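You operate a simulated robot arm through the tools that you are given. There is no shell and no other tool. Be economical: measure what you need, move in short steps, check, and stop when the job is done.

You run a simulated two-armed robot. Do the job below in one go: nothing can be reset, and whatever is moved stays where it is left.

## Task
Load disc E2 on the black platform, run it to TEST and measure it.
Fine: hold it by the rim; pull the yellow slider out; free the red lever and leave it free; black platform knob to TEST; shut both clear doors.

Only the result counts: the job must be done as asked and must still hold three seconds after the hand-in. Knocking over, shifting, dropping, spilling or breaking anything else fails it.

## Robot
Two 7-joint arms with two-finger parallel grippers on one trunk, on a base that drives. Base frame: it is fixed to the floor where the robot stands at the start and does not move with it; the origin is under the middle of the robot, x ahead of it, y to its left, z up; the surface under the hand at the start is at about z = 949. Lengths are in mm, angles in degrees, forces in N, time in s.
The left shoulder is at the start at [110, 169, 1511], the right one opposite. With the tool pointing down near the work surface each hand reaches from about 440 to 740 mm from the robot's upright axis, wherever it stands, measured 20 degrees to its own side. Places, roughly: black platform knob [200, -400, 1000]; black platform top [300, -500, 1000]; blue y knob [400, -600, 1300]; left clear door [300, 400, 1400]; red platform lever [300, -300, 1000]; red x knob [400, -600, 1300]; right clear door [-300, -500, 1400]; small screen [700, -300, 1100]; yellow slider [400, -600, 1200]. Payload 1.57 kg a hand.
The TCP of each hand is the grasp point between the finger pads, 30 mm short of the fingertips. In the tool frame z runs along the fingers and y along their closing line. The gripper opens to 80 mm. The fingers are 17 mm wide and 12 mm thick; the gripper's body (40 by 82 mm) begins 80 mm behind the TCP.
Orientation is that of the tool frame in the base frame, as a unit quaternion [w, x, y, z]. With the fingers straight down and closing along the base's y, the tool's x points along the base's -x, its y along +y and its z along -z.

## Interface
- The arms move only by the tool arm_command. It takes "left_deltas", "right_deltas" or both (then of equal length, played together; a hand with none holds still); each is a list of rows, each a list of 7 numbers: the shift along the tool's x, y, z in m, then the turn, a rotation vector about the tool's x, y, z in degrees, then the finger opening in m, from 0 to 0.08. In form: [[x, y, z, wx, wy, wz, grip], ...]. A call has 1 to 20 rows; each row is the pose to reach, as a shift and turn from the pose commanded when the call began, along the tool's axes at that moment. Each row takes 0.2 s and may step no farther than 50 mm and 8.6 degrees from the row before; otherwise, or with a gripper value out of range, the whole call is refused. Where a pose cannot be reached the arm comes as near as it can. A force on the tool above 90 N (or 10 N above the force at the start of the call, whichever is more), or a blocked arm, ends the call early, and 0.2 s more pass. Each finger travels about 72 mm/s and halts on what it meets, pressing with about 29 N; the grip force reading is that of the motor and also rises with nothing between the fingers. The clock runs only during rows and for 0.2 s after the last one: add rows that repeat a pose to give the fingers time. It gives the time, the measured TCP pose, the force on the tool (base axes), the opening and the grip force at its end, in the units of the frame above (readings bear some noise), with the torque about the TCP (base axes, N m) and any sound that the robot's microphone picked up.
- Cameras (640 x 400 px; columns grow to the right, rows downward): "scene" is now at [124.2, -33.8, 1671.6]; the picture's right is [-0.59, -0.80, 0.00], its down [-0.75, 0.55, -0.36] and it looks along [0.29, -0.21, -0.93] (base axes); focal length 214 px, centre (320, 200). "left" rides on the left gripper at [72, 7, -122] in its tool frame; the picture's right is [-0.09, 1.00, 0.00], its down [-0.84, -0.08, -0.54] and it looks along [-0.54, -0.05, 0.84] (tool axes); focal length 238 px, centre (320, 200). "right" rides on the right gripper at [72, -7, -122] in its tool frame; the picture's right is [0.09, 1.00, 0.00], its down [-0.84, 0.08, -0.54] and it looks along [-0.54, 0.05, 0.84] (tool axes); focal length 238 px, centre (320, 200). There is no depth. A picture from a camera that has moved, and an enlarged one, comes with that camera's place and axes in the base frame and with its lens.
- get_image(camera): a new picture of that camera. It takes no simulated time.
- lift_body(by): slides the trunk up (or, below 0, down) by that many mm; the arms and the scene camera ride with it, the base frame stays. It gives what a move gives, with no picture.
- base_move(legs): drives the robot by 1 to 6 legs, each [ahead, left, turn to the left] in mm, mm and degrees, along the robot's own axes; the way and the turn of a leg run together, so that a leg with both is an arc; at most 1500 mm and 180 degrees a leg. The arms and the cameras ride along, it lands a little off, and it stops where it bumps. It gives what a move gives.
- turn_head(pan, tilt): turns the head with the scene camera to pan (to the left, within 86 degrees either way) and tilt (down, from -29 to 69), counted from straight ahead of the robot. It gives what a move gives.
- enlarge(camera, box): a new picture of the part [left, top, right, bottom] of that camera's present view, enlarged. It takes no simulated time.
- close_job(): hands the job in; it is judged then, once.

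Work in short steps. Places have to be worked out from the pictures, the camera data and where the tool is seen: move nearer, look again, correct. Check each grasp and each placing, and mend what went wrong. You have 120 turns and 100 pictures in all, those below and enlarged ones among them. Open the grippers and draw the arms clear of the work before you hand the job in, unless the task says otherwise; then end with one line.

The tools are called as name(argument=value, ...) on one line, values as JSON. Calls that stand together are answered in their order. arm_command: Moves the arms, as the interface text tells. Its arguments: {"type":"object","properties":{"left_deltas":{"type":"array","items":{"type":"array","items":{"type":"number"}}},"right_deltas":{"type":"array","items":{"type":"array","items":{"type":"number"}}}},"required":[]} The other tools are called the same way: lift_body (by) slides the trunk up or down; base_move (legs) drives the base; turn_head (pan, tilt) turns the head that bears the scene camera; get_image (camera) takes a picture; enlarge (camera, box) takes an enlarged picture of a part of a camera's view; close_job () hands the job in.

At the start:

```text
clock: 0.0
left_eef_pos: [702.8, -4.3, 1149.7]
left_tool_rot: [0.0, 0.0, 1.0, 0.0]
left_contact_force: [-0.7, -0.4, 0.0]
left_torque: [0.0, 0.0, -0.03]
left_finger_gap: 80.3
left_finger_force: 0.1
right_eef_pos: [412.0, -425.7, 1000.7]
right_tool_rot: [0.0, 0.0, 1.0, 0.0]
right_contact_force: [0.3, 1.0, -0.7]
right_torque: [-0.02, -0.02, 0.02]
right_finger_gap: 80.2
right_finger_force: 0.1
trunk travel left (down, up): [-825.0, 65.0]
robot x, y, heading: [-0.4, -1.5, 0.0]
head pan, tilt: [-36.4, 68.8]
```

scene: 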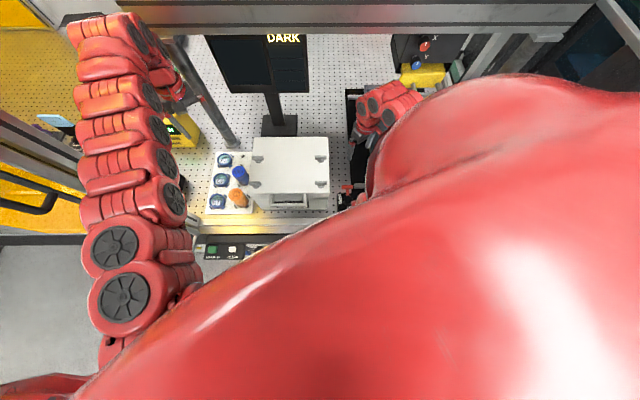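
right: 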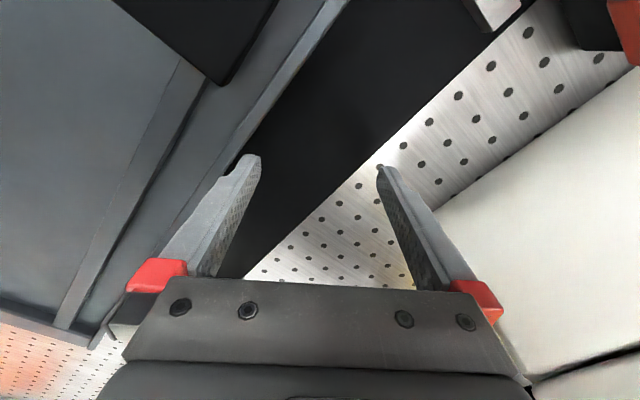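
left: 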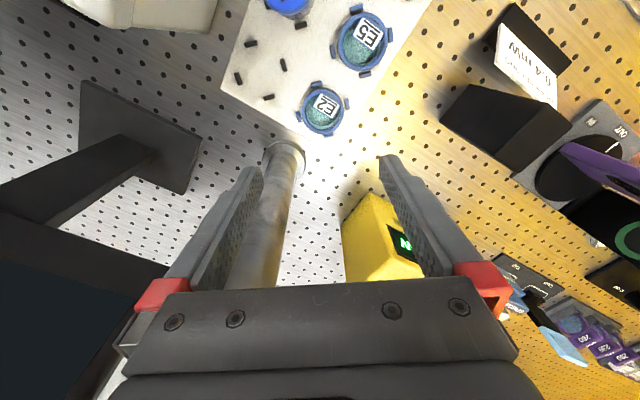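

The scene view shows a tray with discs, a white stage box and a screen, with the right arm hiding the rest. I'll look around with the head first.

turn_head(pan=0, tilt=40)

get_image(camera="scene")

turn_head(pan=-60, tilt=40)

get_image(camera="scene")

```text
clock: 1.0
left_eef_pos: [704.6, -3.8, 1150.5]
left_tool_rot: [0.001, 0.0, 1.0, 0.0]
left_contact_force: [0.4, -0.3, -0.6]
left_torque: [0.0, 0.04, 0.0]
left_finger_gap: 79.9
left_finger_force: 0.0
right_eef_pos: [412.2, -425.9, 999.3]
right_tool_rot: [0.0, -0.001, 1.0, 0.0]
right_contact_force: [0.2, -0.1, -0.1]
right_torque: [0.01, -0.01, 0.0]
right_finger_gap: 80.1
right_finger_force: 0.1
trunk travel left (down, up): [-825.0, 65.0]
robot x, y, heading: [-1.4, -4.0, 0.1]
head pan, tilt: [0.0, 40.0]
```

```text
96 pictures are left
camera scene: at [164.2, -0.7, 1707.7], right [0.0, -1.0, 0.0], down [-0.64, 0.0, -0.77], along [0.77, 0.0, -0.64], focal length 214 px, centre (320, 200)
```

scene: 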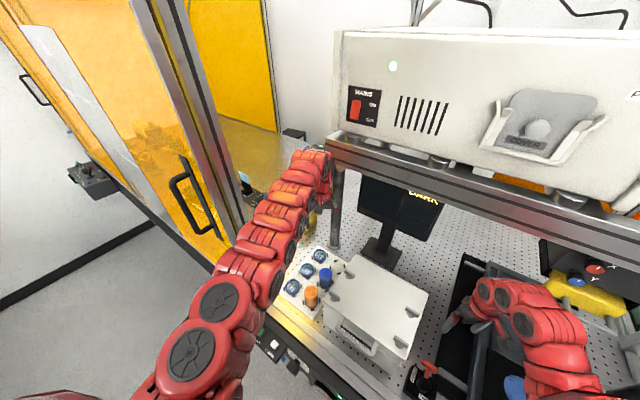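

```text
clock: 2.3
left_eef_pos: [703.9, -5.0, 1149.8]
left_tool_rot: [-0.001, 0.001, 1.0, 0.0]
left_contact_force: [0.4, -0.3, -0.4]
left_torque: [0.02, 0.03, 0.04]
left_finger_gap: 80.3
left_finger_force: 0.0
right_eef_pos: [412.2, -426.7, 1000.2]
right_tool_rot: [-0.001, 0.0, 1.0, 0.0]
right_contact_force: [0.7, 0.8, 0.6]
right_torque: [0.01, 0.01, 0.01]
right_finger_gap: 79.8
right_finger_force: 0.1
trunk travel left (down, up): [-825.0, 65.0]
robot x, y, heading: [-0.7, -1.8, 0.2]
head pan, tilt: [-60.0, 40.0]
```

```text
95 pictures are left
camera scene: at [121.8, -74.2, 1707.7], right [-0.87, -0.5, 0.0], down [-0.32, 0.56, -0.77], along [0.38, -0.66, -0.64], focal length 214 px, centre (320, 200)
```

scene: 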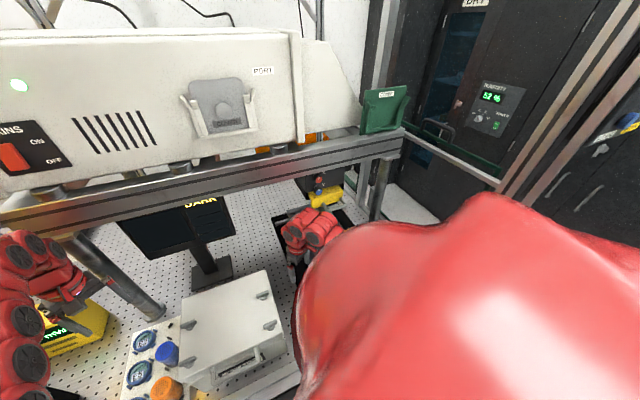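

The right arm hides the platform, so I'll raise the right hand straight up 200 mm and look from it and from the head.

arm_command(right_deltas=[[0, 0, -0.04, 0, 0, 0, 0.08], [0, 0, -0.08, 0, 0, 0, 0.08], [0, 0, -0.12, 0, 0, 0, 0.08], [0, 0, -0.16, 0, 0, 0, 0.08], [0, 0, -0.2, 0, 0, 0, 0.08], [0, 0, -0.2, 0, 0, 0, 0.08]])

get_image(camera="right")

get_image(camera="scene")

```text
clock: 3.7
left_eef_pos: [703.7, -3.6, 1149.8]
left_tool_rot: [0.001, 0.0, 1.0, -0.001]
left_contact_force: [-0.1, -0.1, 0.5]
left_torque: [0.03, 0.03, 0.01]
left_finger_gap: 79.7
left_finger_force: 0.0
right_eef_pos: [411.9, -426.3, 1009.4]
right_tool_rot: [0.0, 0.0, 1.0, 0.0]
right_contact_force: [0.1, -0.5, 0.5]
right_torque: [-0.01, 0.0, -0.02]
right_finger_gap: 80.3
right_finger_force: 0.1
right hand out of reach, approached as far as the arm can: row 1, 2, 3, 4, 5, 6
trunk travel left (down, up): [-825.0, 65.0]
robot x, y, heading: [-1.5, 1.3, -0.3]
head pan, tilt: [-60.0, 40.0]
```

```text
94 pictures are left
camera right: at [341.3, -432.9, 1131.9], right [-0.09, 1.0, 0.0], down [0.84, 0.08, 0.54], along [0.54, 0.05, -0.84], focal length 238 px, centre (320, 200)
```

right: 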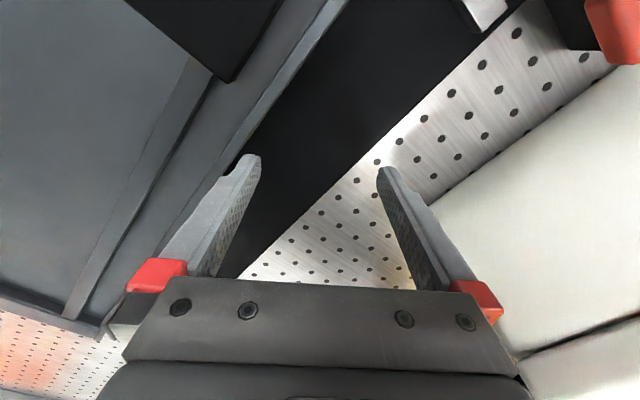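

```text
93 pictures are left
camera scene: at [121.7, -74.2, 1707.7], right [-0.87, -0.5, 0.0], down [-0.32, 0.56, -0.77], along [0.38, -0.66, -0.64], focal length 214 px, centre (320, 200)
```

scene: 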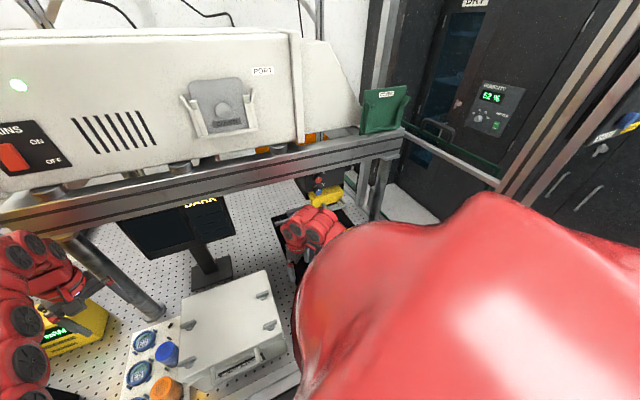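

The arm can't fold higher here, so I'll close the fingers and raise the trunk to clear the clutter before backing the robot off for an overview.

lift_body(by=65)

get_image(camera="right")

```text
clock: 4.8
left_eef_pos: [703.0, -2.9, 1213.5]
left_tool_rot: [0.001, 0.0, 1.0, 0.001]
left_contact_force: [-0.6, 0.4, 0.4]
left_torque: [0.01, -0.03, -0.03]
left_finger_gap: 79.9
left_finger_force: 0.0
right_eef_pos: [411.9, -427.3, 1075.4]
right_tool_rot: [0.0, 0.0, 1.0, 0.0]
right_contact_force: [0.7, 0.0, 0.8]
right_torque: [0.0, -0.02, 0.0]
right_finger_gap: 79.7
right_finger_force: 0.1
trunk travel left (down, up): [-890.0, 0.0]
robot x, y, heading: [6.6, -1.5, 0.4]
head pan, tilt: [-60.0, 40.0]
```

```text
92 pictures are left
camera right: at [341.4, -432.9, 1196.8], right [-0.09, 1.0, 0.0], down [0.84, 0.08, 0.54], along [0.54, 0.05, -0.84], focal length 238 px, centre (320, 200)
```

right: 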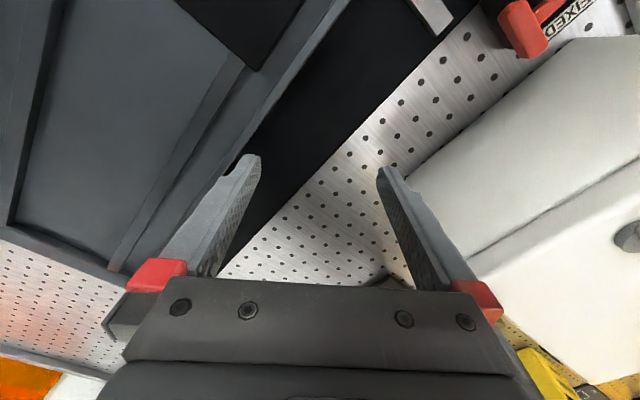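

Before backing, I'll check what lies right and behind, since the right door is listed at about x -300.

turn_head(pan=-86, tilt=30)

get_image(camera="scene")

turn_head(pan=70, tilt=30)

get_image(camera="scene")

```text
clock: 5.7
left_eef_pos: [703.2, -4.2, 1213.3]
left_tool_rot: [-0.001, 0.0, 1.0, -0.001]
left_contact_force: [-0.5, 0.2, -0.5]
left_torque: [-0.04, -0.02, -0.02]
left_finger_gap: 79.7
left_finger_force: 0.1
right_eef_pos: [412.1, -425.8, 1075.2]
right_tool_rot: [0.001, -0.001, 1.0, 0.0]
right_contact_force: [0.3, -0.4, 0.1]
right_torque: [0.01, -0.01, 0.02]
right_finger_gap: 79.9
right_finger_force: 0.0
trunk travel left (down, up): [-890.0, 0.0]
robot x, y, heading: [1.3, 0.2, -0.3]
head pan, tilt: [-85.9, 30.0]
```

```text
91 pictures are left
camera scene: at [85.7, -90.8, 1788.1], right [-1.0, -0.07, 0.0], down [-0.04, 0.5, -0.87], along [0.06, -0.86, -0.5], focal length 214 px, centre (320, 200)
```

scene: 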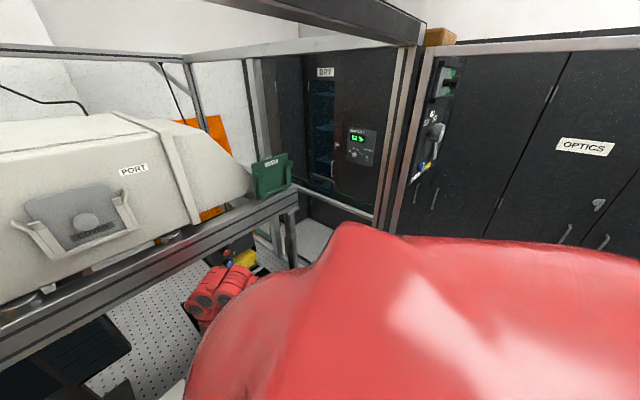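

```text
clock: 8.1
left_eef_pos: [702.6, -2.7, 1214.5]
left_tool_rot: [0.001, 0.0, 1.0, 0.001]
left_contact_force: [0.6, -0.5, 0.3]
left_torque: [0.03, 0.01, 0.03]
left_finger_gap: 80.1
left_finger_force: 0.0
right_eef_pos: [412.2, -425.8, 1074.7]
right_tool_rot: [0.0, 0.0, 1.0, 0.0]
right_contact_force: [0.4, -0.6, -0.2]
right_torque: [0.03, -0.03, 0.02]
right_finger_gap: 80.1
right_finger_force: 0.0
trunk travel left (down, up): [-890.0, 0.0]
robot x, y, heading: [-1.3, -2.6, 0.1]
head pan, tilt: [70.0, 30.0]
```

```text
90 pictures are left
camera scene: at [110.2, 84.3, 1788.1], right [0.94, -0.34, 0.0], down [-0.17, -0.47, -0.87], along [0.3, 0.81, -0.5], focal length 214 px, centre (320, 200)
```

scene: 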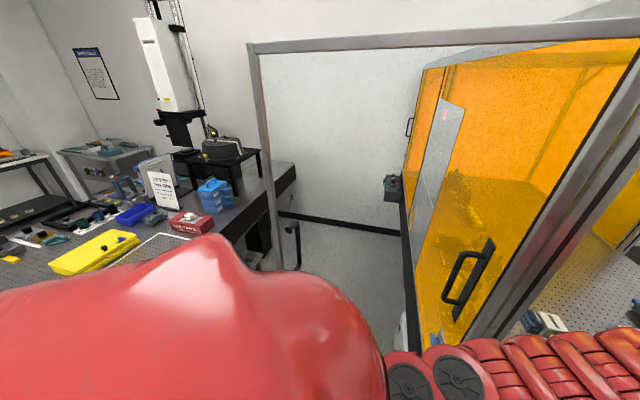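

Doors: two framed clear panels swung open either side, with the whole station turned about -36° from me. I'll close the right fingers and back the robot 250 mm straight to see the bench.

base_move(legs=[[-250, 0, 0]])

turn_head(pan=-40, tilt=45)

get_image(camera="scene")

get_image(camera="right")

```text
clock: 9.9
left_eef_pos: [451.9, -4.9, 1214.9]
left_tool_rot: [-0.002, 0.001, 1.0, -0.001]
left_contact_force: [-0.3, -0.4, -0.7]
left_torque: [-0.01, 0.03, -0.01]
left_finger_gap: 79.9
left_finger_force: 0.1
right_eef_pos: [158.3, -426.1, 1073.7]
right_tool_rot: [-0.001, 0.0, 1.0, 0.0]
right_contact_force: [-0.1, -0.7, 0.4]
right_torque: [0.02, 0.04, 0.0]
right_finger_gap: 80.0
right_finger_force: 0.1
trunk travel left (down, up): [-890.0, 0.0]
robot x, y, heading: [-254.0, -1.3, -0.1]
head pan, tilt: [70.0, 30.0]
```

```text
clock: 11.8
left_eef_pos: [451.1, -4.0, 1214.6]
left_tool_rot: [0.0, 0.001, 1.0, 0.0]
left_contact_force: [0.7, 0.0, 0.9]
left_torque: [-0.01, 0.01, -0.02]
left_finger_gap: 80.0
left_finger_force: 0.1
right_eef_pos: [157.5, -426.2, 1073.9]
right_tool_rot: [0.0, 0.001, 1.0, 0.0]
right_contact_force: [-0.2, 0.1, -0.2]
right_torque: [0.0, -0.01, -0.02]
right_finger_gap: 80.2
right_finger_force: 0.0
trunk travel left (down, up): [-890.0, 0.0]
robot x, y, heading: [-256.0, 0.6, -0.1]
head pan, tilt: [-40.0, 45.0]
```

```text
89 pictures are left
camera scene: at [-112.7, -52.8, 1765.5], right [-0.64, -0.77, 0.0], down [-0.54, 0.46, -0.71], along [0.54, -0.46, -0.71], focal length 214 px, centre (320, 200)
```

scene: 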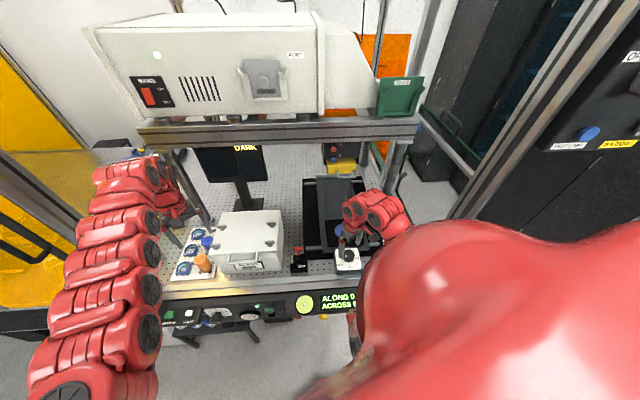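

```text
88 pictures are left
camera right: at [86.4, -433.2, 1197.0], right [-0.09, 1.0, 0.0], down [0.84, 0.08, 0.54], along [0.54, 0.05, -0.84], focal length 238 px, centre (320, 200)
```

right: 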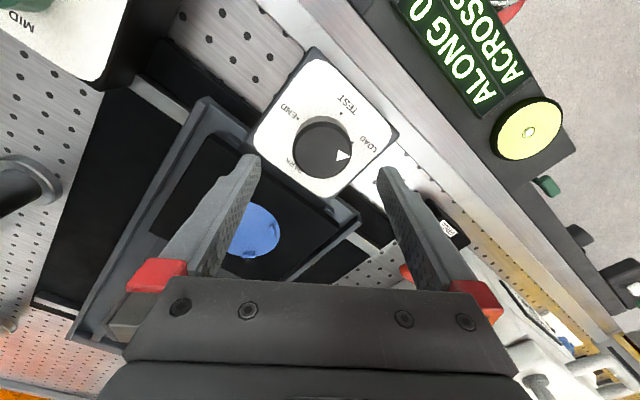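

Very useful: the right camera sees the platform, its knob plate, and a display "ALONG / ACROSS" with a button. I'll enlarge these.

enlarge(camera="right", box=[230, 40, 430, 220])

enlarge(camera="scene", box=[140, 130, 420, 330])

get_image(camera="left")

```text
2.22 times, centred on (330, 130) of right
camera zoom: at [86.4, -433.2, 1197.0], right [-0.09, 1.0, 0.0], down [0.84, 0.08, 0.54], along [0.54, 0.05, -0.84], focal length 530 px, centre (298, 356)
```

zoom: 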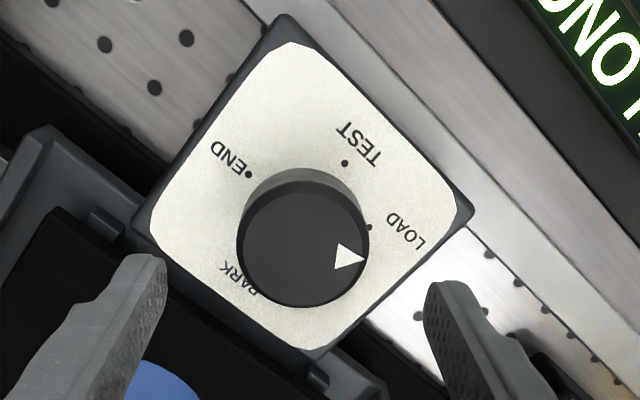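

```text
2.00 times, centred on (280, 230) of scene
camera zoom: at [-112.7, -52.8, 1765.5], right [-0.64, -0.77, 0.0], down [-0.54, 0.46, -0.71], along [0.54, -0.46, -0.71], focal length 429 px, centre (400, 140)
```

zoom: 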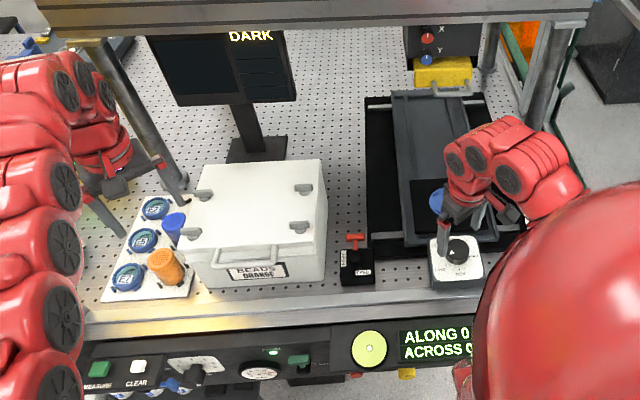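

```text
85 pictures are left
camera left: at [377.5, 2.1, 1337.0], right [0.09, 1.0, 0.0], down [0.84, -0.08, 0.54], along [0.54, -0.05, -0.84], focal length 238 px, centre (320, 200)
```

left: 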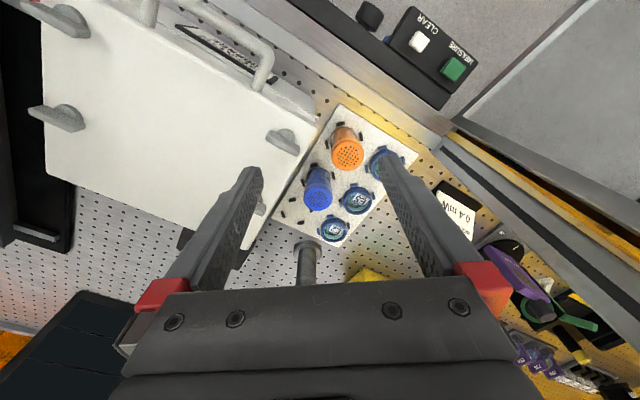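

I see MEASURE/CLEAR buttons on the front panel, the BEADS box, the lever (FIXED/FREE), platform with blue seat, and E2 as the tray's innermost disc at about (687, 0). The station faces about -36°. I'll tuck both hands inboard and high so I can turn the robot to face it squarely.

arm_command(right_deltas=[[-0.02, 0.02, -0.03, 0, 0, 0, 0.08], [-0.04, 0.045, -0.06, 0, 0, 0, 0.06], [-0.06, 0.075, -0.085, 0, 0, 0, 0.04], [-0.08, 0.11, -0.1, 0, 0, 0, 0.03], [-0.1, 0.145, -0.115, 0, 0, 0, 0.03], [-0.12, 0.18, -0.125, 0, 0, 0, 0.03], [-0.135, 0.21, -0.13, 0, 0, 0, 0.03], [-0.143, 0.226, -0.13, 0, 0, 0, 0.03]], left_deltas=[[0.025, 0.025, 0, 0, 0, 0, 0.08], [0.05, 0.05, 0, 0, 0, 0, 0.08], [0.08, 0.08, 0, 0, 0, 0, 0.08], [0.11, 0.11, 0, 0, 0, 0, 0.08], [0.14, 0.14, 0, 0, 0, 0, 0.08], [0.17, 0.17, 0, 0, 0, 0, 0.08], [0.195, 0.19, 0, 0, 0, 0, 0.08], [0.205, 0.2, 0, 0, 0, 0, 0.08]])

get_image(camera="scene")

```text
clock: 13.6
left_eef_pos: [378.5, 67.3, 1214.8]
left_tool_rot: [-0.002, 0.0, 1.0, 0.0]
left_contact_force: [0.1, 0.4, -0.3]
left_torque: [0.0, 0.01, 0.0]
left_finger_gap: 80.0
left_finger_force: 0.1
left hand out of reach, approached as far as the arm can: row 3, 4, 5, 6, 7, 8
right_eef_pos: [198.3, -202.4, 1126.3]
right_tool_rot: [0.031, 0.002, 0.999, 0.02]
right_contact_force: [-0.2, 0.3, 0.3]
right_torque: [-0.04, -0.03, -0.02]
right_finger_gap: 29.9
right_finger_force: 0.0
right hand out of reach, approached as far as the arm can: row 1, 2, 3, 4, 5, 6, 7, 8
trunk travel left (down, up): [-890.0, 0.0]
robot x, y, heading: [-252.7, -1.1, 0.0]
head pan, tilt: [-40.0, 45.0]
```

```text
84 pictures are left
camera scene: at [-112.4, -54.2, 1765.4], right [-0.64, -0.76, 0.0], down [-0.54, 0.46, -0.71], along [0.54, -0.46, -0.71], focal length 214 px, centre (320, 200)
```

scene: 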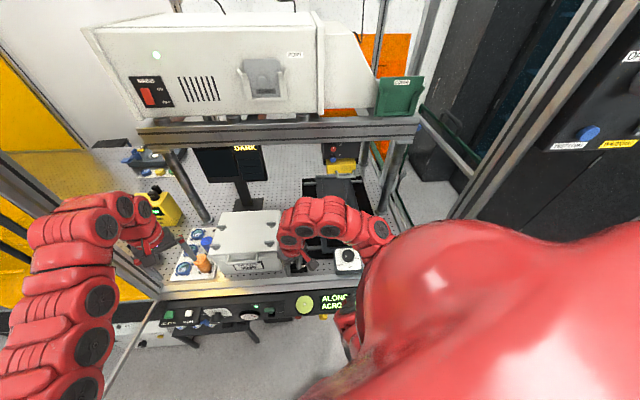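

Both hands are high and inboard enough. I turn the robot -36° in place to face the station.

base_move(legs=[[0, 0, -36]])

turn_head(pan=0, tilt=50)

get_image(camera="scene")

```text
clock: 15.7
left_eef_pos: [299.1, -313.8, 1213.2]
left_tool_rot: [-0.002, 0.307, 0.952, 0.0]
left_contact_force: [-0.3, -0.2, -0.8]
left_torque: [0.05, 0.04, 0.01]
left_finger_gap: 79.9
left_finger_force: 0.0
right_eef_pos: [-3.3, -427.1, 1127.4]
right_tool_rot: [0.036, 0.307, 0.951, 0.008]
right_contact_force: [0.4, 0.7, 0.5]
right_torque: [0.0, -0.02, 0.01]
right_finger_gap: 30.0
right_finger_force: 0.2
trunk travel left (down, up): [-890.0, 0.0]
robot x, y, heading: [-253.7, -0.0, -35.8]
head pan, tilt: [-40.0, 45.0]
```

```text
clock: 16.8
left_eef_pos: [299.8, -314.1, 1214.0]
left_tool_rot: [-0.001, 0.307, 0.952, 0.0]
left_contact_force: [0.7, -0.4, 0.7]
left_torque: [-0.02, 0.0, -0.02]
left_finger_gap: 80.1
left_finger_force: 0.1
right_eef_pos: [-4.5, -427.8, 1126.8]
right_tool_rot: [0.036, 0.307, 0.951, 0.009]
right_contact_force: [0.3, -0.6, -0.2]
right_torque: [-0.02, -0.01, -0.01]
right_finger_gap: 30.0
right_finger_force: 0.1
trunk travel left (down, up): [-890.0, 0.0]
robot x, y, heading: [-255.8, 0.5, -35.7]
head pan, tilt: [0.0, 50.0]
```

```text
83 pictures are left
camera scene: at [-127.4, -92.2, 1758.6], right [-0.59, -0.81, 0.0], down [-0.62, 0.45, -0.64], along [0.52, -0.38, -0.77], focal length 214 px, centre (320, 200)
```

scene: 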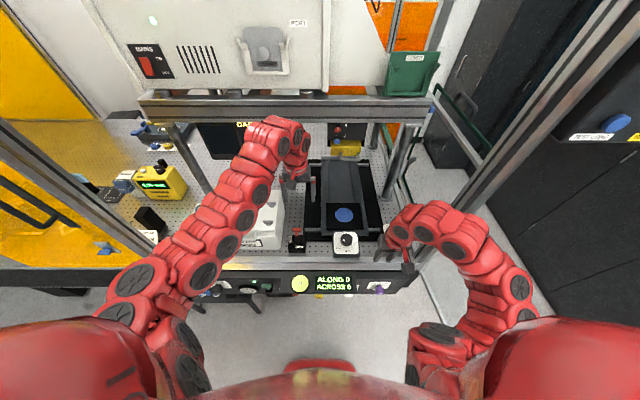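

Now square to the station. I enlarge the display and platform zone.

enlarge(camera="scene", box=[230, 110, 430, 300])

get_image(camera="left")

```text
2.11 times, centred on (330, 205) of scene
camera zoom: at [-127.4, -92.2, 1758.6], right [-0.59, -0.81, 0.0], down [-0.62, 0.45, -0.64], along [0.52, -0.38, -0.77], focal length 452 px, centre (299, 190)
```

zoom: 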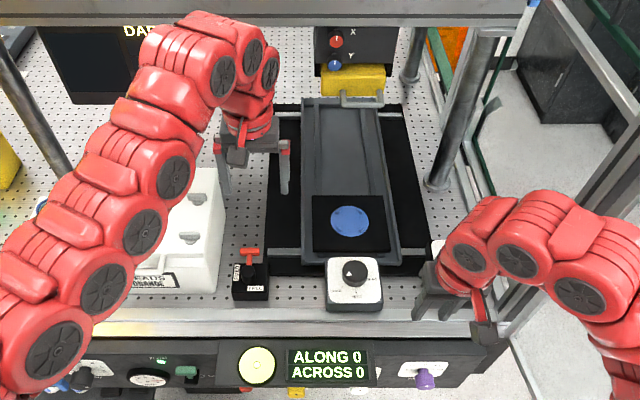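

```text
81 pictures are left
camera left: at [245.2, -266.6, 1337.2], right [0.66, 0.75, 0.0], down [0.64, -0.55, 0.54], along [0.41, -0.35, -0.84], focal length 238 px, centre (320, 200)
```

left: 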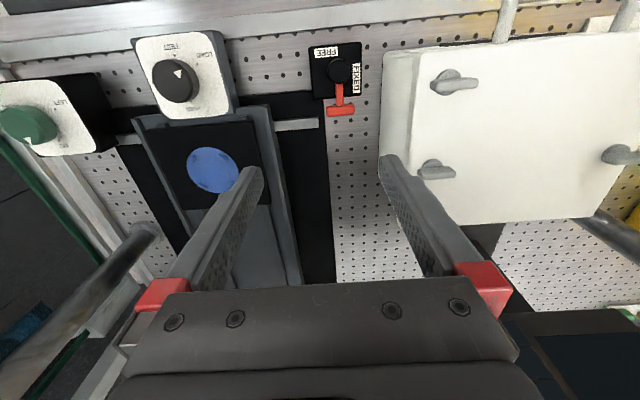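

I enlarge the lever and knob from the left camera to read positions.

enlarge(camera="left", box=[280, 20, 400, 140])

enlarge(camera="left", box=[0, 20, 280, 220])

```text
3.33 times, centred on (340, 80) of left
camera zoom: at [245.2, -266.6, 1337.2], right [0.66, 0.75, 0.0], down [0.64, -0.55, 0.54], along [0.41, -0.35, -0.84], focal length 794 px, centre (253, 600)
```

zoom: 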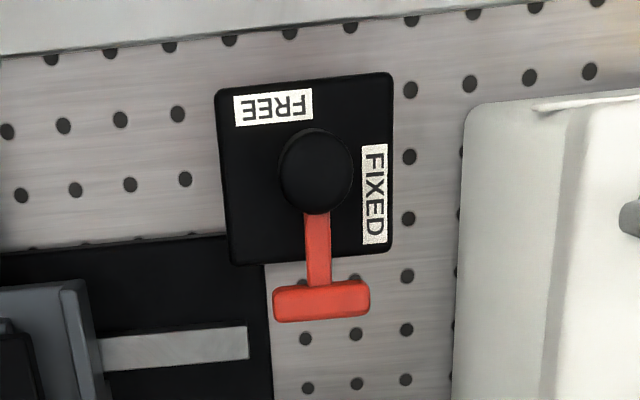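

```text
2.00 times, centred on (140, 120) of left
camera zoom: at [245.2, -266.6, 1337.2], right [0.66, 0.75, 0.0], down [0.64, -0.55, 0.54], along [0.41, -0.35, -0.84], focal length 477 px, centre (680, 360)
```

zoom: 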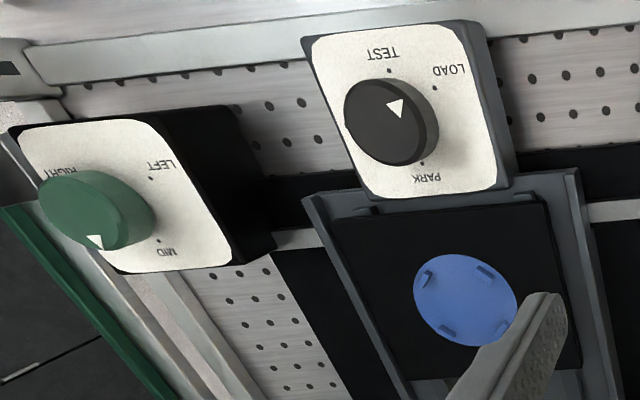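

Station axes: I'll use u (right) and v (inward). E2 sits at about u=-404, v=556; platform seat u=239, v=508; doors are at u≈-500 and 580. I drive diagonally to bring the robot to about u=0, v=-60.

base_move(legs=[[145, 149, 0]])

arm_command(left_deltas=[[0, 0.04, 0, 0, 0, 0, 0.08], [0, 0.08, 0, 0, 0, 0, 0.08], [0, 0.12, 0, 0, 0, 0, 0.08], [0, 0.16, 0, 0, 0, 0, 0.08], [0, 0.2, 0, 0, 0, 0, 0.08], [0, 0.24, 0, 0, 0, 0, 0.08], [0, 0.27, 0, 0, 0, 0, 0.08]])

get_image(camera="left")

get_image(camera="scene")

```text
clock: 18.4
left_eef_pos: [503.2, -279.5, 1215.9]
left_tool_rot: [0.0, 0.307, 0.952, 0.001]
left_contact_force: [-0.6, -0.4, 0.2]
left_torque: [0.0, 0.01, -0.01]
left_finger_gap: 80.1
left_finger_force: 0.1
right_eef_pos: [199.4, -393.0, 1127.8]
right_tool_rot: [0.036, 0.309, 0.95, 0.009]
right_contact_force: [0.4, -0.1, 0.6]
right_torque: [-0.01, -0.01, 0.01]
right_finger_gap: 30.2
right_finger_force: 0.1
trunk travel left (down, up): [-890.0, 0.0]
robot x, y, heading: [-49.4, 39.2, -35.9]
head pan, tilt: [0.0, 50.0]
```

```text
clock: 20.0
left_eef_pos: [660.6, -59.0, 1213.2]
left_tool_rot: [-0.002, 0.308, 0.951, 0.001]
left_contact_force: [-0.5, -0.6, 0.5]
left_torque: [0.04, -0.02, -0.01]
left_finger_gap: 79.9
left_finger_force: 0.0
left hand out of reach, approached as far as the arm can: row 1, 2, 3, 4, 5
right_eef_pos: [200.8, -393.4, 1126.7]
right_tool_rot: [0.037, 0.307, 0.951, 0.01]
right_contact_force: [-0.4, -0.4, 0.2]
right_torque: [0.03, -0.02, 0.02]
right_finger_gap: 30.4
right_finger_force: 0.0
trunk travel left (down, up): [-890.0, 0.0]
robot x, y, heading: [-46.6, 34.7, -36.1]
head pan, tilt: [0.0, 50.0]
```

```text
78 pictures are left
camera left: at [605.6, -11.3, 1334.5], right [0.66, 0.75, 0.0], down [0.63, -0.55, 0.54], along [0.41, -0.35, -0.84], focal length 238 px, centre (320, 200)
```

left: 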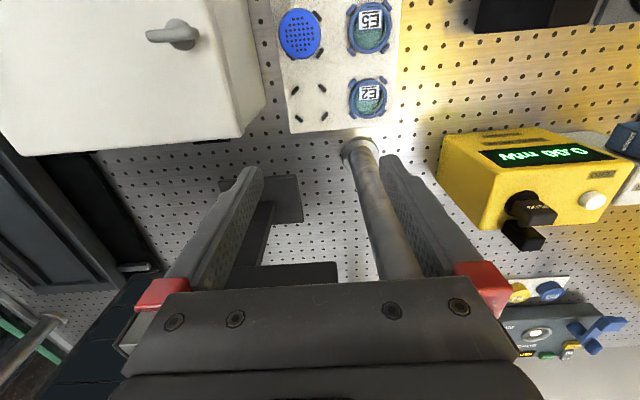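

```text
77 pictures are left
camera scene: at [77.9, -57.9, 1758.6], right [-0.59, -0.81, 0.0], down [-0.62, 0.45, -0.64], along [0.52, -0.38, -0.77], focal length 214 px, centre (320, 200)
```

scene: 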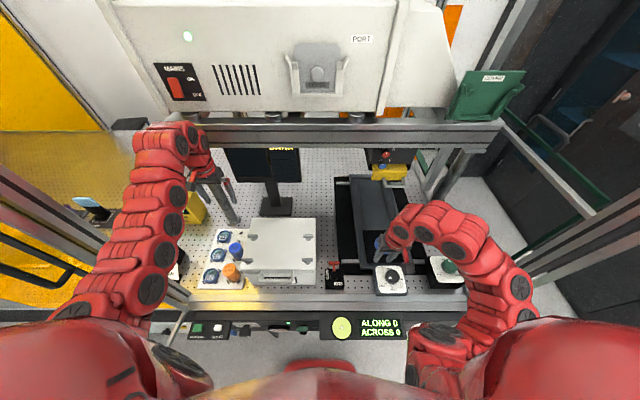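

E2 computed at about (699, 2). I enlarge it to see how it sits and where the rim is free.

enlarge(camera="left", box=[270, 0, 410, 140])

```text
2.86 times, centred on (340, 70) of left
camera zoom: at [605.6, -11.3, 1334.5], right [0.66, 0.75, 0.0], down [0.63, -0.55, 0.54], along [0.41, -0.35, -0.84], focal length 681 px, centre (263, 571)
```

zoom: 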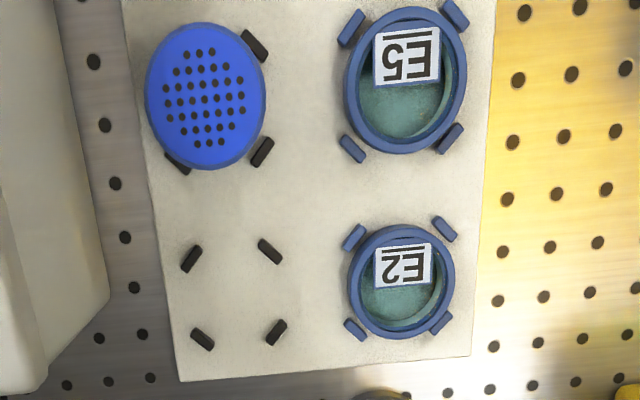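

E2 ring is ~52 mm across with pegs on the diagonals, so fingers along the station's left-right axis will clear them. I lower the left hand to z≈1100, bring it left over E2 and back 75 mm, then drive ahead 70 mm.

arm_command(left_deltas=[[0, 0.02, 0.04, 0, 0, 0, 0.07], [0, 0.045, 0.08, 0, 0, 0, 0.07], [0.03, 0.07, 0.115, 0, 0, 0, 0.07], [0.06, 0.07, 0.115, 0, 0, 0, 0.07], [0.075, 0.07, 0.115, 0, 0, 0, 0.07], [0.075, 0.07, 0.115, 0, 0, 0, 0.07]])

base_move(legs=[[70, 0, 0]])

get_image(camera="left")

```text
refused: row 3 steps farther than a row can; nothing moved
```

```text
clock: 21.1
left_eef_pos: [687.3, -79.5, 1217.7]
left_tool_rot: [-0.008, 0.301, 0.954, 0.0]
left_contact_force: [0.7, 0.1, 0.3]
left_torque: [-0.02, -0.01, 0.0]
left_finger_gap: 80.0
left_finger_force: 0.0
right_eef_pos: [239.0, -421.8, 1132.6]
right_tool_rot: [0.042, 0.305, 0.951, 0.008]
right_contact_force: [-0.4, -0.5, -0.3]
right_torque: [0.01, -0.02, -0.01]
right_finger_gap: 29.6
right_finger_force: 0.0
trunk travel left (down, up): [-890.0, 0.0]
robot x, y, heading: [-2.3, 0.0, -35.4]
head pan, tilt: [0.0, 50.0]
stopped in leg 1: the robot was blocked; the commanded pose is now the measured one
```

```text
75 pictures are left
camera left: at [635.1, -33.1, 1341.4], right [0.65, 0.76, 0.0], down [0.65, -0.55, 0.53], along [0.4, -0.35, -0.85], focal length 238 px, centre (320, 200)
```

left: 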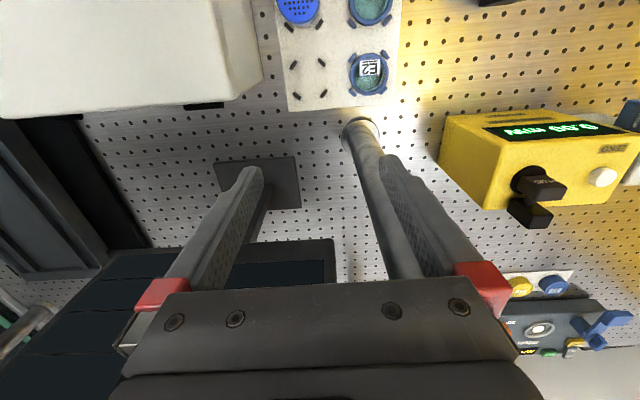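

That drive ran on after the refused arm call and stopped on something at about 58 mm. I back off 15 mm and look for what touched.

base_move(legs=[[-15, 0, 0]])

get_image(camera="scene")

get_image(camera="left")

```text
clock: 21.9
left_eef_pos: [687.0, -76.2, 1209.9]
left_tool_rot: [-0.013, 0.304, 0.953, 0.0]
left_contact_force: [-0.5, 0.0, 0.3]
left_torque: [-0.02, -0.02, 0.0]
left_finger_gap: 79.8
left_finger_force: 0.0
right_eef_pos: [235.1, -418.2, 1128.7]
right_tool_rot: [0.039, 0.308, 0.951, 0.009]
right_contact_force: [0.2, 0.5, -1.1]
right_torque: [0.02, -0.04, -0.03]
right_finger_gap: 29.9
right_finger_force: 0.1
trunk travel left (down, up): [-890.0, 0.0]
robot x, y, heading: [-9.6, 7.4, -35.7]
head pan, tilt: [0.0, 50.0]
```

```text
74 pictures are left
camera scene: at [108.2, -81.0, 1759.3], right [-0.58, -0.81, 0.0], down [-0.62, 0.44, -0.65], along [0.53, -0.38, -0.76], focal length 214 px, centre (320, 200)
```

scene: 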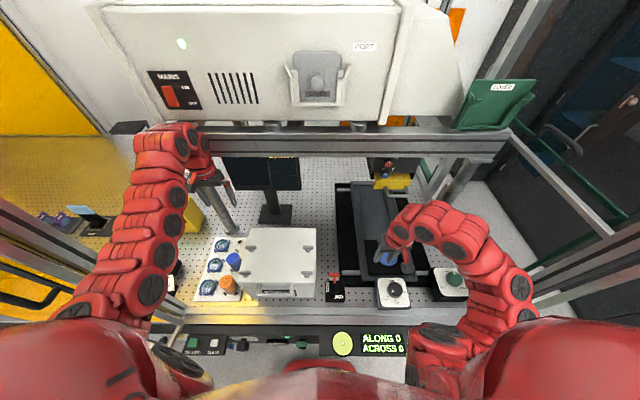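

```text
73 pictures are left
camera left: at [635.1, -31.4, 1333.8], right [0.65, 0.76, -0.01], down [0.65, -0.55, 0.52], along [0.39, -0.35, -0.85], focal length 238 px, centre (320, 200)
```

left: 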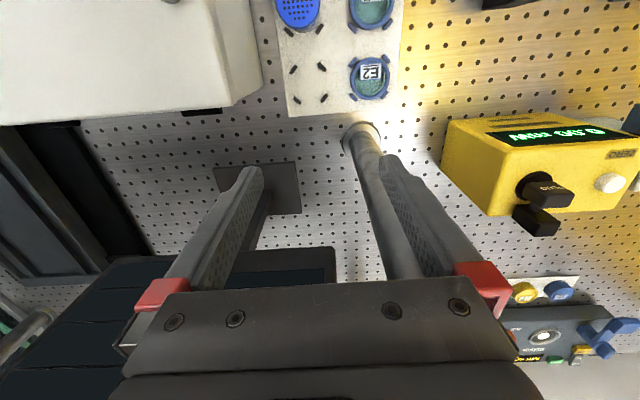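

The left wrist likely brushed the beam; nothing appears displaced. I bring the left hand back and down to hover over E2 at z≈1095.

arm_command(left_deltas=[[0.025, 0, 0.02, 0, 0, 0, 0.07], [0.039, 0.02, 0.05, 0, 0, 0, 0.07], [0.039, 0.045, 0.08, 0, 0, 0, 0.07], [0.039, 0.069, 0.115, 0, 0, 0, 0.07], [0.039, 0.069, 0.115, 0, 0, 0, 0.07]])

get_image(camera="left")

```text
clock: 23.1
left_eef_pos: [700.5, 1.4, 1090.6]
left_tool_rot: [-0.016, 0.304, 0.953, 0.001]
left_contact_force: [0.0, -0.7, 0.3]
left_torque: [0.01, 0.0, 0.0]
left_finger_gap: 69.9
left_finger_force: 0.2
left hand out of reach, approached as far as the arm can: row 1, 2
right_eef_pos: [242.4, -419.5, 1126.3]
right_tool_rot: [0.035, 0.307, 0.951, 0.01]
right_contact_force: [0.5, 1.0, -0.1]
right_torque: [0.03, -0.02, 0.0]
right_finger_gap: 30.0
right_finger_force: 0.0
trunk travel left (down, up): [-890.0, 0.0]
robot x, y, heading: [-8.8, 8.2, -35.4]
head pan, tilt: [0.0, 50.0]
```

```text
72 pictures are left
camera left: at [649.2, 46.1, 1215.2], right [0.65, 0.76, -0.01], down [0.65, -0.55, 0.52], along [0.39, -0.34, -0.86], focal length 238 px, centre (320, 200)
```

left: 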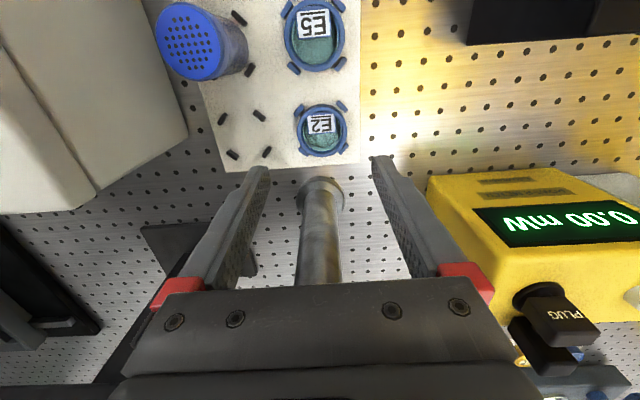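

TCP is nearly over E2 (699, 3). I fix the ~1.8° tilt and descend to z≈1015, then look.

arm_command(left_deltas=[[0.002, 0, 0.0, -0.5, -1.8, 0.6, 0.07], [0.002, 0, 0.035, -0.5, -1.8, 0.6, 0.07], [0.002, 0, 0.075, -0.5, -1.8, 0.6, 0.07], [0.002, 0, 0.075, -0.5, -1.8, 0.6, 0.07]])

get_image(camera="left")

```text
clock: 24.1
left_eef_pos: [696.5, 3.2, 1019.1]
left_tool_rot: [0.001, 0.309, 0.951, 0.001]
left_contact_force: [-0.1, 0.3, -0.6]
left_torque: [-0.01, -0.04, -0.02]
left_finger_gap: 70.1
left_finger_force: 0.0
right_eef_pos: [241.2, -419.7, 1127.5]
right_tool_rot: [0.037, 0.306, 0.951, 0.01]
right_contact_force: [0.1, 1.0, -0.6]
right_torque: [-0.01, -0.06, -0.03]
right_finger_gap: 30.0
right_finger_force: 0.1
trunk travel left (down, up): [-890.0, 0.0]
robot x, y, heading: [-12.2, 11.1, -35.6]
head pan, tilt: [0.0, 50.0]
```

```text
71 pictures are left
camera left: at [642.0, 50.8, 1140.5], right [0.66, 0.75, 0.0], down [0.63, -0.55, 0.54], along [0.41, -0.36, -0.84], focal length 238 px, centre (320, 200)
```

left: 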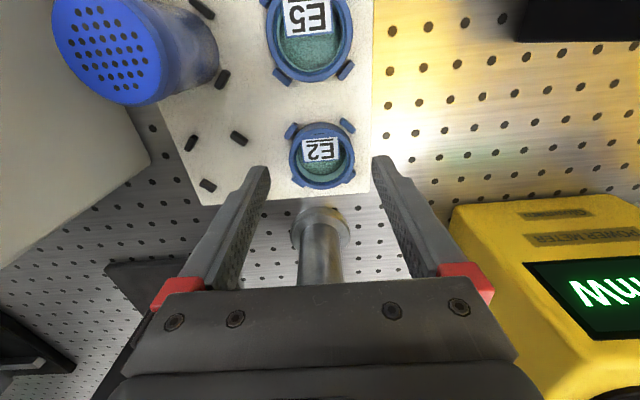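

E2 rim looks centred between the fingers laterally. I descend 22 mm more (tips at ≈967) and check the height visually.

arm_command(left_deltas=[[-0.001, 0, 0.012, 0, 0, 0, 0.07], [-0.001, 0, 0.022, 0, 0, 0, 0.07], [-0.001, 0, 0.022, 0, 0, 0, 0.07]])

get_image(camera="left")

```text
clock: 24.9
left_eef_pos: [695.1, 1.7, 995.4]
left_tool_rot: [0.001, 0.309, 0.951, 0.0]
left_contact_force: [0.6, -0.3, 0.3]
left_torque: [0.04, 0.01, 0.03]
left_finger_gap: 70.1
left_finger_force: 0.0
right_eef_pos: [242.0, -419.2, 1126.5]
right_tool_rot: [0.035, 0.306, 0.951, 0.01]
right_contact_force: [-0.7, 0.0, -0.4]
right_torque: [-0.02, 0.0, 0.01]
right_finger_gap: 30.0
right_finger_force: 0.1
trunk travel left (down, up): [-890.0, 0.0]
robot x, y, heading: [-9.5, 7.2, -35.7]
head pan, tilt: [0.0, 50.0]
```

```text
70 pictures are left
camera left: at [640.2, 48.8, 1117.6], right [0.66, 0.75, 0.0], down [0.63, -0.55, 0.54], along [0.41, -0.36, -0.84], focal length 238 px, centre (320, 200)
```

left: 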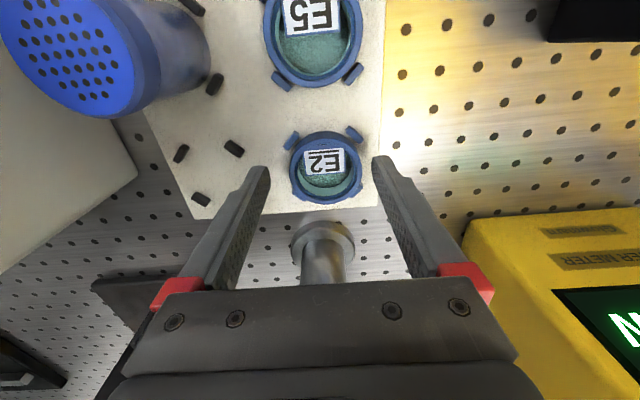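

By size triangulation the ring is around z≈955 at (699.5, 2.5). I correct by 3 mm in both directions and descend 8 mm more.

arm_command(left_deltas=[[-0.003, 0.003, 0.0, 0, 0, 0, 0.07], [-0.003, 0.003, 0.008, 0, 0, 0, 0.07], [-0.003, 0.003, 0.008, 0, 0, 0, 0.07]])

enlarge(camera="left", box=[220, 100, 420, 240])

```text
clock: 25.7
left_eef_pos: [701.0, 0.5, 986.4]
left_tool_rot: [0.001, 0.309, 0.951, 0.0]
left_contact_force: [-0.5, 0.4, 0.6]
left_torque: [0.01, 0.0, -0.01]
left_finger_gap: 70.0
left_finger_force: 0.1
right_eef_pos: [240.8, -420.6, 1126.9]
right_tool_rot: [0.036, 0.307, 0.951, 0.009]
right_contact_force: [0.3, -0.1, 0.4]
right_torque: [-0.01, 0.01, 0.0]
right_finger_gap: 30.0
right_finger_force: 0.1
trunk travel left (down, up): [-890.0, 0.0]
robot x, y, heading: [-7.3, 4.6, -35.6]
head pan, tilt: [0.0, 50.0]
```

```text
2.86 times, centred on (320, 170) of left
camera zoom: at [645.1, 49.0, 1109.0], right [0.66, 0.75, 0.0], down [0.63, -0.55, 0.54], along [0.41, -0.36, -0.84], focal length 681 px, centre (320, 286)
```

zoom: 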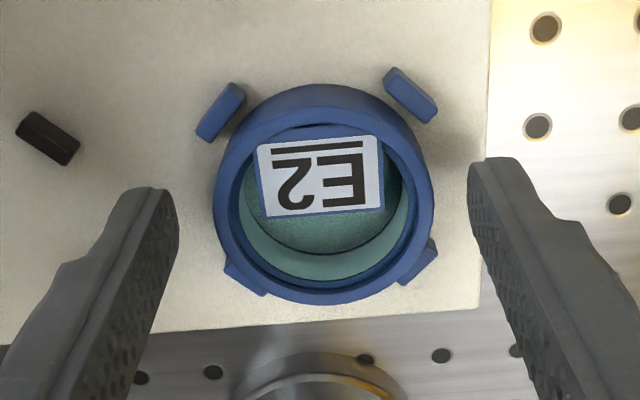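

The fingers straddle the ring well. I lower 3 mm more and close gently to 50 mm.

arm_command(left_deltas=[[0, 0, 0.003, 0, 0, 0, 0.07], [0, 0, 0.003, 0, 0, 0, 0.06], [0, 0, 0.003, 0, 0, 0, 0.05], [0, 0, 0.003, 0, 0, 0, 0.045], [0, 0, 0.003, 0, 0, 0, 0.045]])

enlarge(camera="left", box=[220, 100, 420, 240])

```text
clock: 26.9
left_eef_pos: [699.9, 3.0, 983.9]
left_tool_rot: [0.0, 0.309, 0.951, 0.0]
left_contact_force: [0.6, 0.0, 0.0]
left_torque: [-0.01, -0.01, -0.03]
left_finger_gap: 52.6
left_finger_force: 28.8
right_eef_pos: [240.8, -419.9, 1126.1]
right_tool_rot: [0.036, 0.306, 0.951, 0.01]
right_contact_force: [0.5, 0.5, 0.0]
right_torque: [0.01, 0.01, -0.04]
right_finger_gap: 29.9
right_finger_force: 0.1
trunk travel left (down, up): [-890.0, 0.0]
robot x, y, heading: [-11.1, 7.6, -35.5]
head pan, tilt: [0.0, 50.0]
```

```text
2.86 times, centred on (320, 170) of left
camera zoom: at [645.3, 49.8, 1105.8], right [0.66, 0.75, 0.0], down [0.63, -0.55, 0.54], along [0.41, -0.36, -0.84], focal length 681 px, centre (320, 286)
```

zoom: 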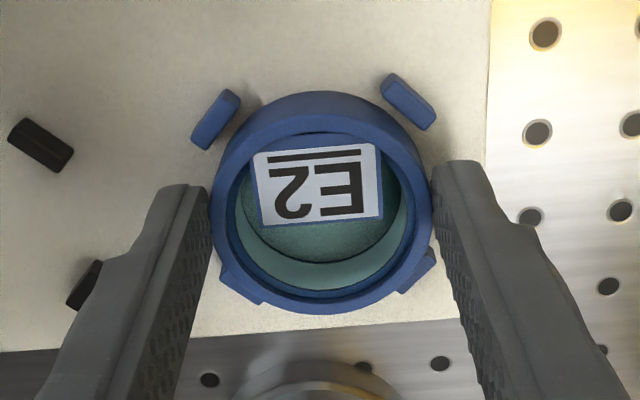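

Gripped on the rim at 52.6 mm. I lift slowly 60 mm and check.

arm_command(left_deltas=[[0, 0, -0.01, 0, 0, 0, 0.045], [0, 0, -0.025, 0, 0, 0, 0.045], [0, 0, -0.04, 0, 0, 0, 0.045], [0, 0, -0.06, 0, 0, 0, 0.045], [0, 0, -0.06, 0, 0, 0, 0.045]])

get_image(camera="left")

```text
clock: 28.1
left_eef_pos: [699.1, 1.7, 1043.6]
left_tool_rot: [0.0, 0.309, 0.951, 0.0]
left_contact_force: [-0.1, 0.4, -0.7]
left_torque: [-0.01, 0.0, 0.01]
left_finger_gap: 52.5
left_finger_force: 29.2
right_eef_pos: [240.8, -420.4, 1126.8]
right_tool_rot: [0.035, 0.307, 0.951, 0.01]
right_contact_force: [0.6, -0.1, 0.1]
right_torque: [-0.01, 0.0, -0.02]
right_finger_gap: 29.9
right_finger_force: 0.1
trunk travel left (down, up): [-890.0, 0.0]
robot x, y, heading: [-10.2, 9.7, -35.7]
head pan, tilt: [0.0, 50.0]
```

```text
67 pictures are left
camera left: at [644.4, 50.3, 1165.8], right [0.66, 0.75, 0.0], down [0.63, -0.55, 0.54], along [0.41, -0.36, -0.84], focal length 238 px, centre (320, 200)
```

left: 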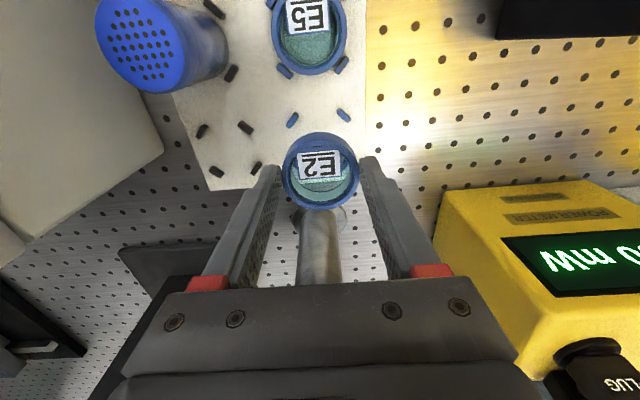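

E2 is held. The box top is about z≈1105, so I raise the left hand to ≈1213 before crossing and shift the right hand further right out of the way.

arm_command(left_deltas=[[0, 0, -0.03, 0, 0, 0, 0.045], [0, 0, -0.06, 0, 0, 0, 0.045], [0, 0, -0.09, 0, 0, 0, 0.045], [0, 0, -0.12, 0, 0, 0, 0.045], [0, 0, -0.15, 0, 0, 0, 0.045], [0, 0, -0.17, 0, 0, 0, 0.045]], right_deltas=[[0, -0.025, 0, 0, 0, 0, 0.03], [0, -0.05, 0, 0, 0, 0, 0.03], [0, -0.075, 0.005, 0, 0, 0, 0.03], [0, -0.1, 0.01, 0, 0, 0, 0.03], [0, -0.12, 0.015, 0, 0, 0, 0.03], [0, -0.14, 0.02, 0, 0, 0, 0.03]])

get_image(camera="scene")

```text
clock: 29.5
left_eef_pos: [703.8, 0.7, 1155.1]
left_tool_rot: [-0.001, 0.309, 0.951, 0.001]
left_contact_force: [-0.6, -0.4, -0.4]
left_torque: [-0.01, 0.01, -0.01]
left_finger_gap: 52.6
left_finger_force: 28.9
left hand out of reach, approached as far as the arm can: row 4, 5, 6
right_eef_pos: [161.4, -533.0, 1102.0]
right_tool_rot: [0.036, 0.306, 0.951, 0.009]
right_contact_force: [-0.5, -0.4, 0.0]
right_torque: [0.05, 0.01, 0.02]
right_finger_gap: 30.1
right_finger_force: 0.2
trunk travel left (down, up): [-890.0, 0.0]
robot x, y, heading: [-10.5, 4.2, -35.7]
head pan, tilt: [0.0, 50.0]
```

```text
66 pictures are left
camera scene: at [117.5, -85.9, 1758.5], right [-0.58, -0.81, 0.0], down [-0.62, 0.45, -0.64], along [0.52, -0.37, -0.77], focal length 214 px, centre (320, 200)
```

scene: 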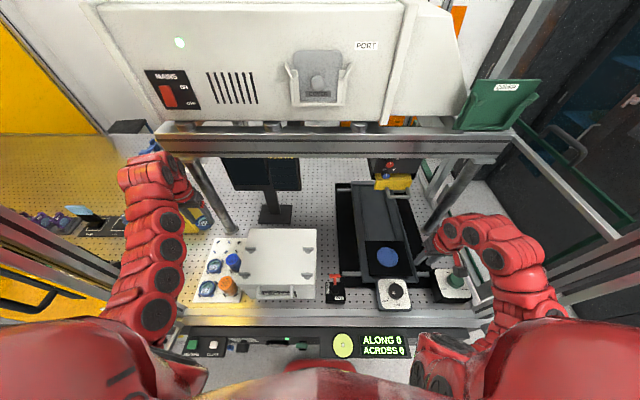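

Left stopped at z=1155 (needs to be more extended to go higher). I back the base 60 mm, then extend ahead and up.

base_move(legs=[[-60, 0, 0]])

arm_command(left_deltas=[[-0.03, 0, -0.01, 0, 0, 0, 0.045], [-0.05, -0.02, -0.03, 0, 0, 0, 0.045], [-0.06, -0.05, -0.05, 0, 0, 0, 0.045], [-0.065, -0.08, -0.06, 0, 0, 0, 0.045], [-0.065, -0.12, -0.06, 0, 0, 0, 0.045], [-0.065, -0.12, -0.06, 0, 0, 0, 0.045]])

```text
clock: 30.4
left_eef_pos: [659.4, 32.5, 1152.0]
left_tool_rot: [-0.002, 0.309, 0.951, 0.001]
left_contact_force: [0.1, 0.4, -0.4]
left_torque: [0.01, 0.0, -0.01]
left_finger_gap: 52.6
left_finger_force: 29.4
right_eef_pos: [119.4, -502.1, 1100.6]
right_tool_rot: [0.033, 0.305, 0.952, 0.01]
right_contact_force: [0.1, -0.2, -0.1]
right_torque: [0.0, 0.04, 0.0]
right_finger_gap: 30.2
right_finger_force: 0.0
trunk travel left (down, up): [-890.0, 0.0]
robot x, y, heading: [-57.2, 38.5, -35.6]
head pan, tilt: [0.0, 50.0]
```

```text
clock: 31.8
left_eef_pos: [637.2, -97.7, 1215.3]
left_tool_rot: [-0.002, 0.308, 0.951, -0.001]
left_contact_force: [0.0, 0.5, -0.7]
left_torque: [-0.01, 0.04, -0.01]
left_finger_gap: 52.8
left_finger_force: 28.8
right_eef_pos: [115.2, -498.4, 1104.3]
right_tool_rot: [0.036, 0.306, 0.951, 0.009]
right_contact_force: [-0.2, 0.1, -0.2]
right_torque: [-0.01, 0.01, -0.02]
right_finger_gap: 30.2
right_finger_force: 0.0
trunk travel left (down, up): [-890.0, 0.0]
robot x, y, heading: [-57.2, 41.2, -35.5]
head pan, tilt: [0.0, 50.0]
```

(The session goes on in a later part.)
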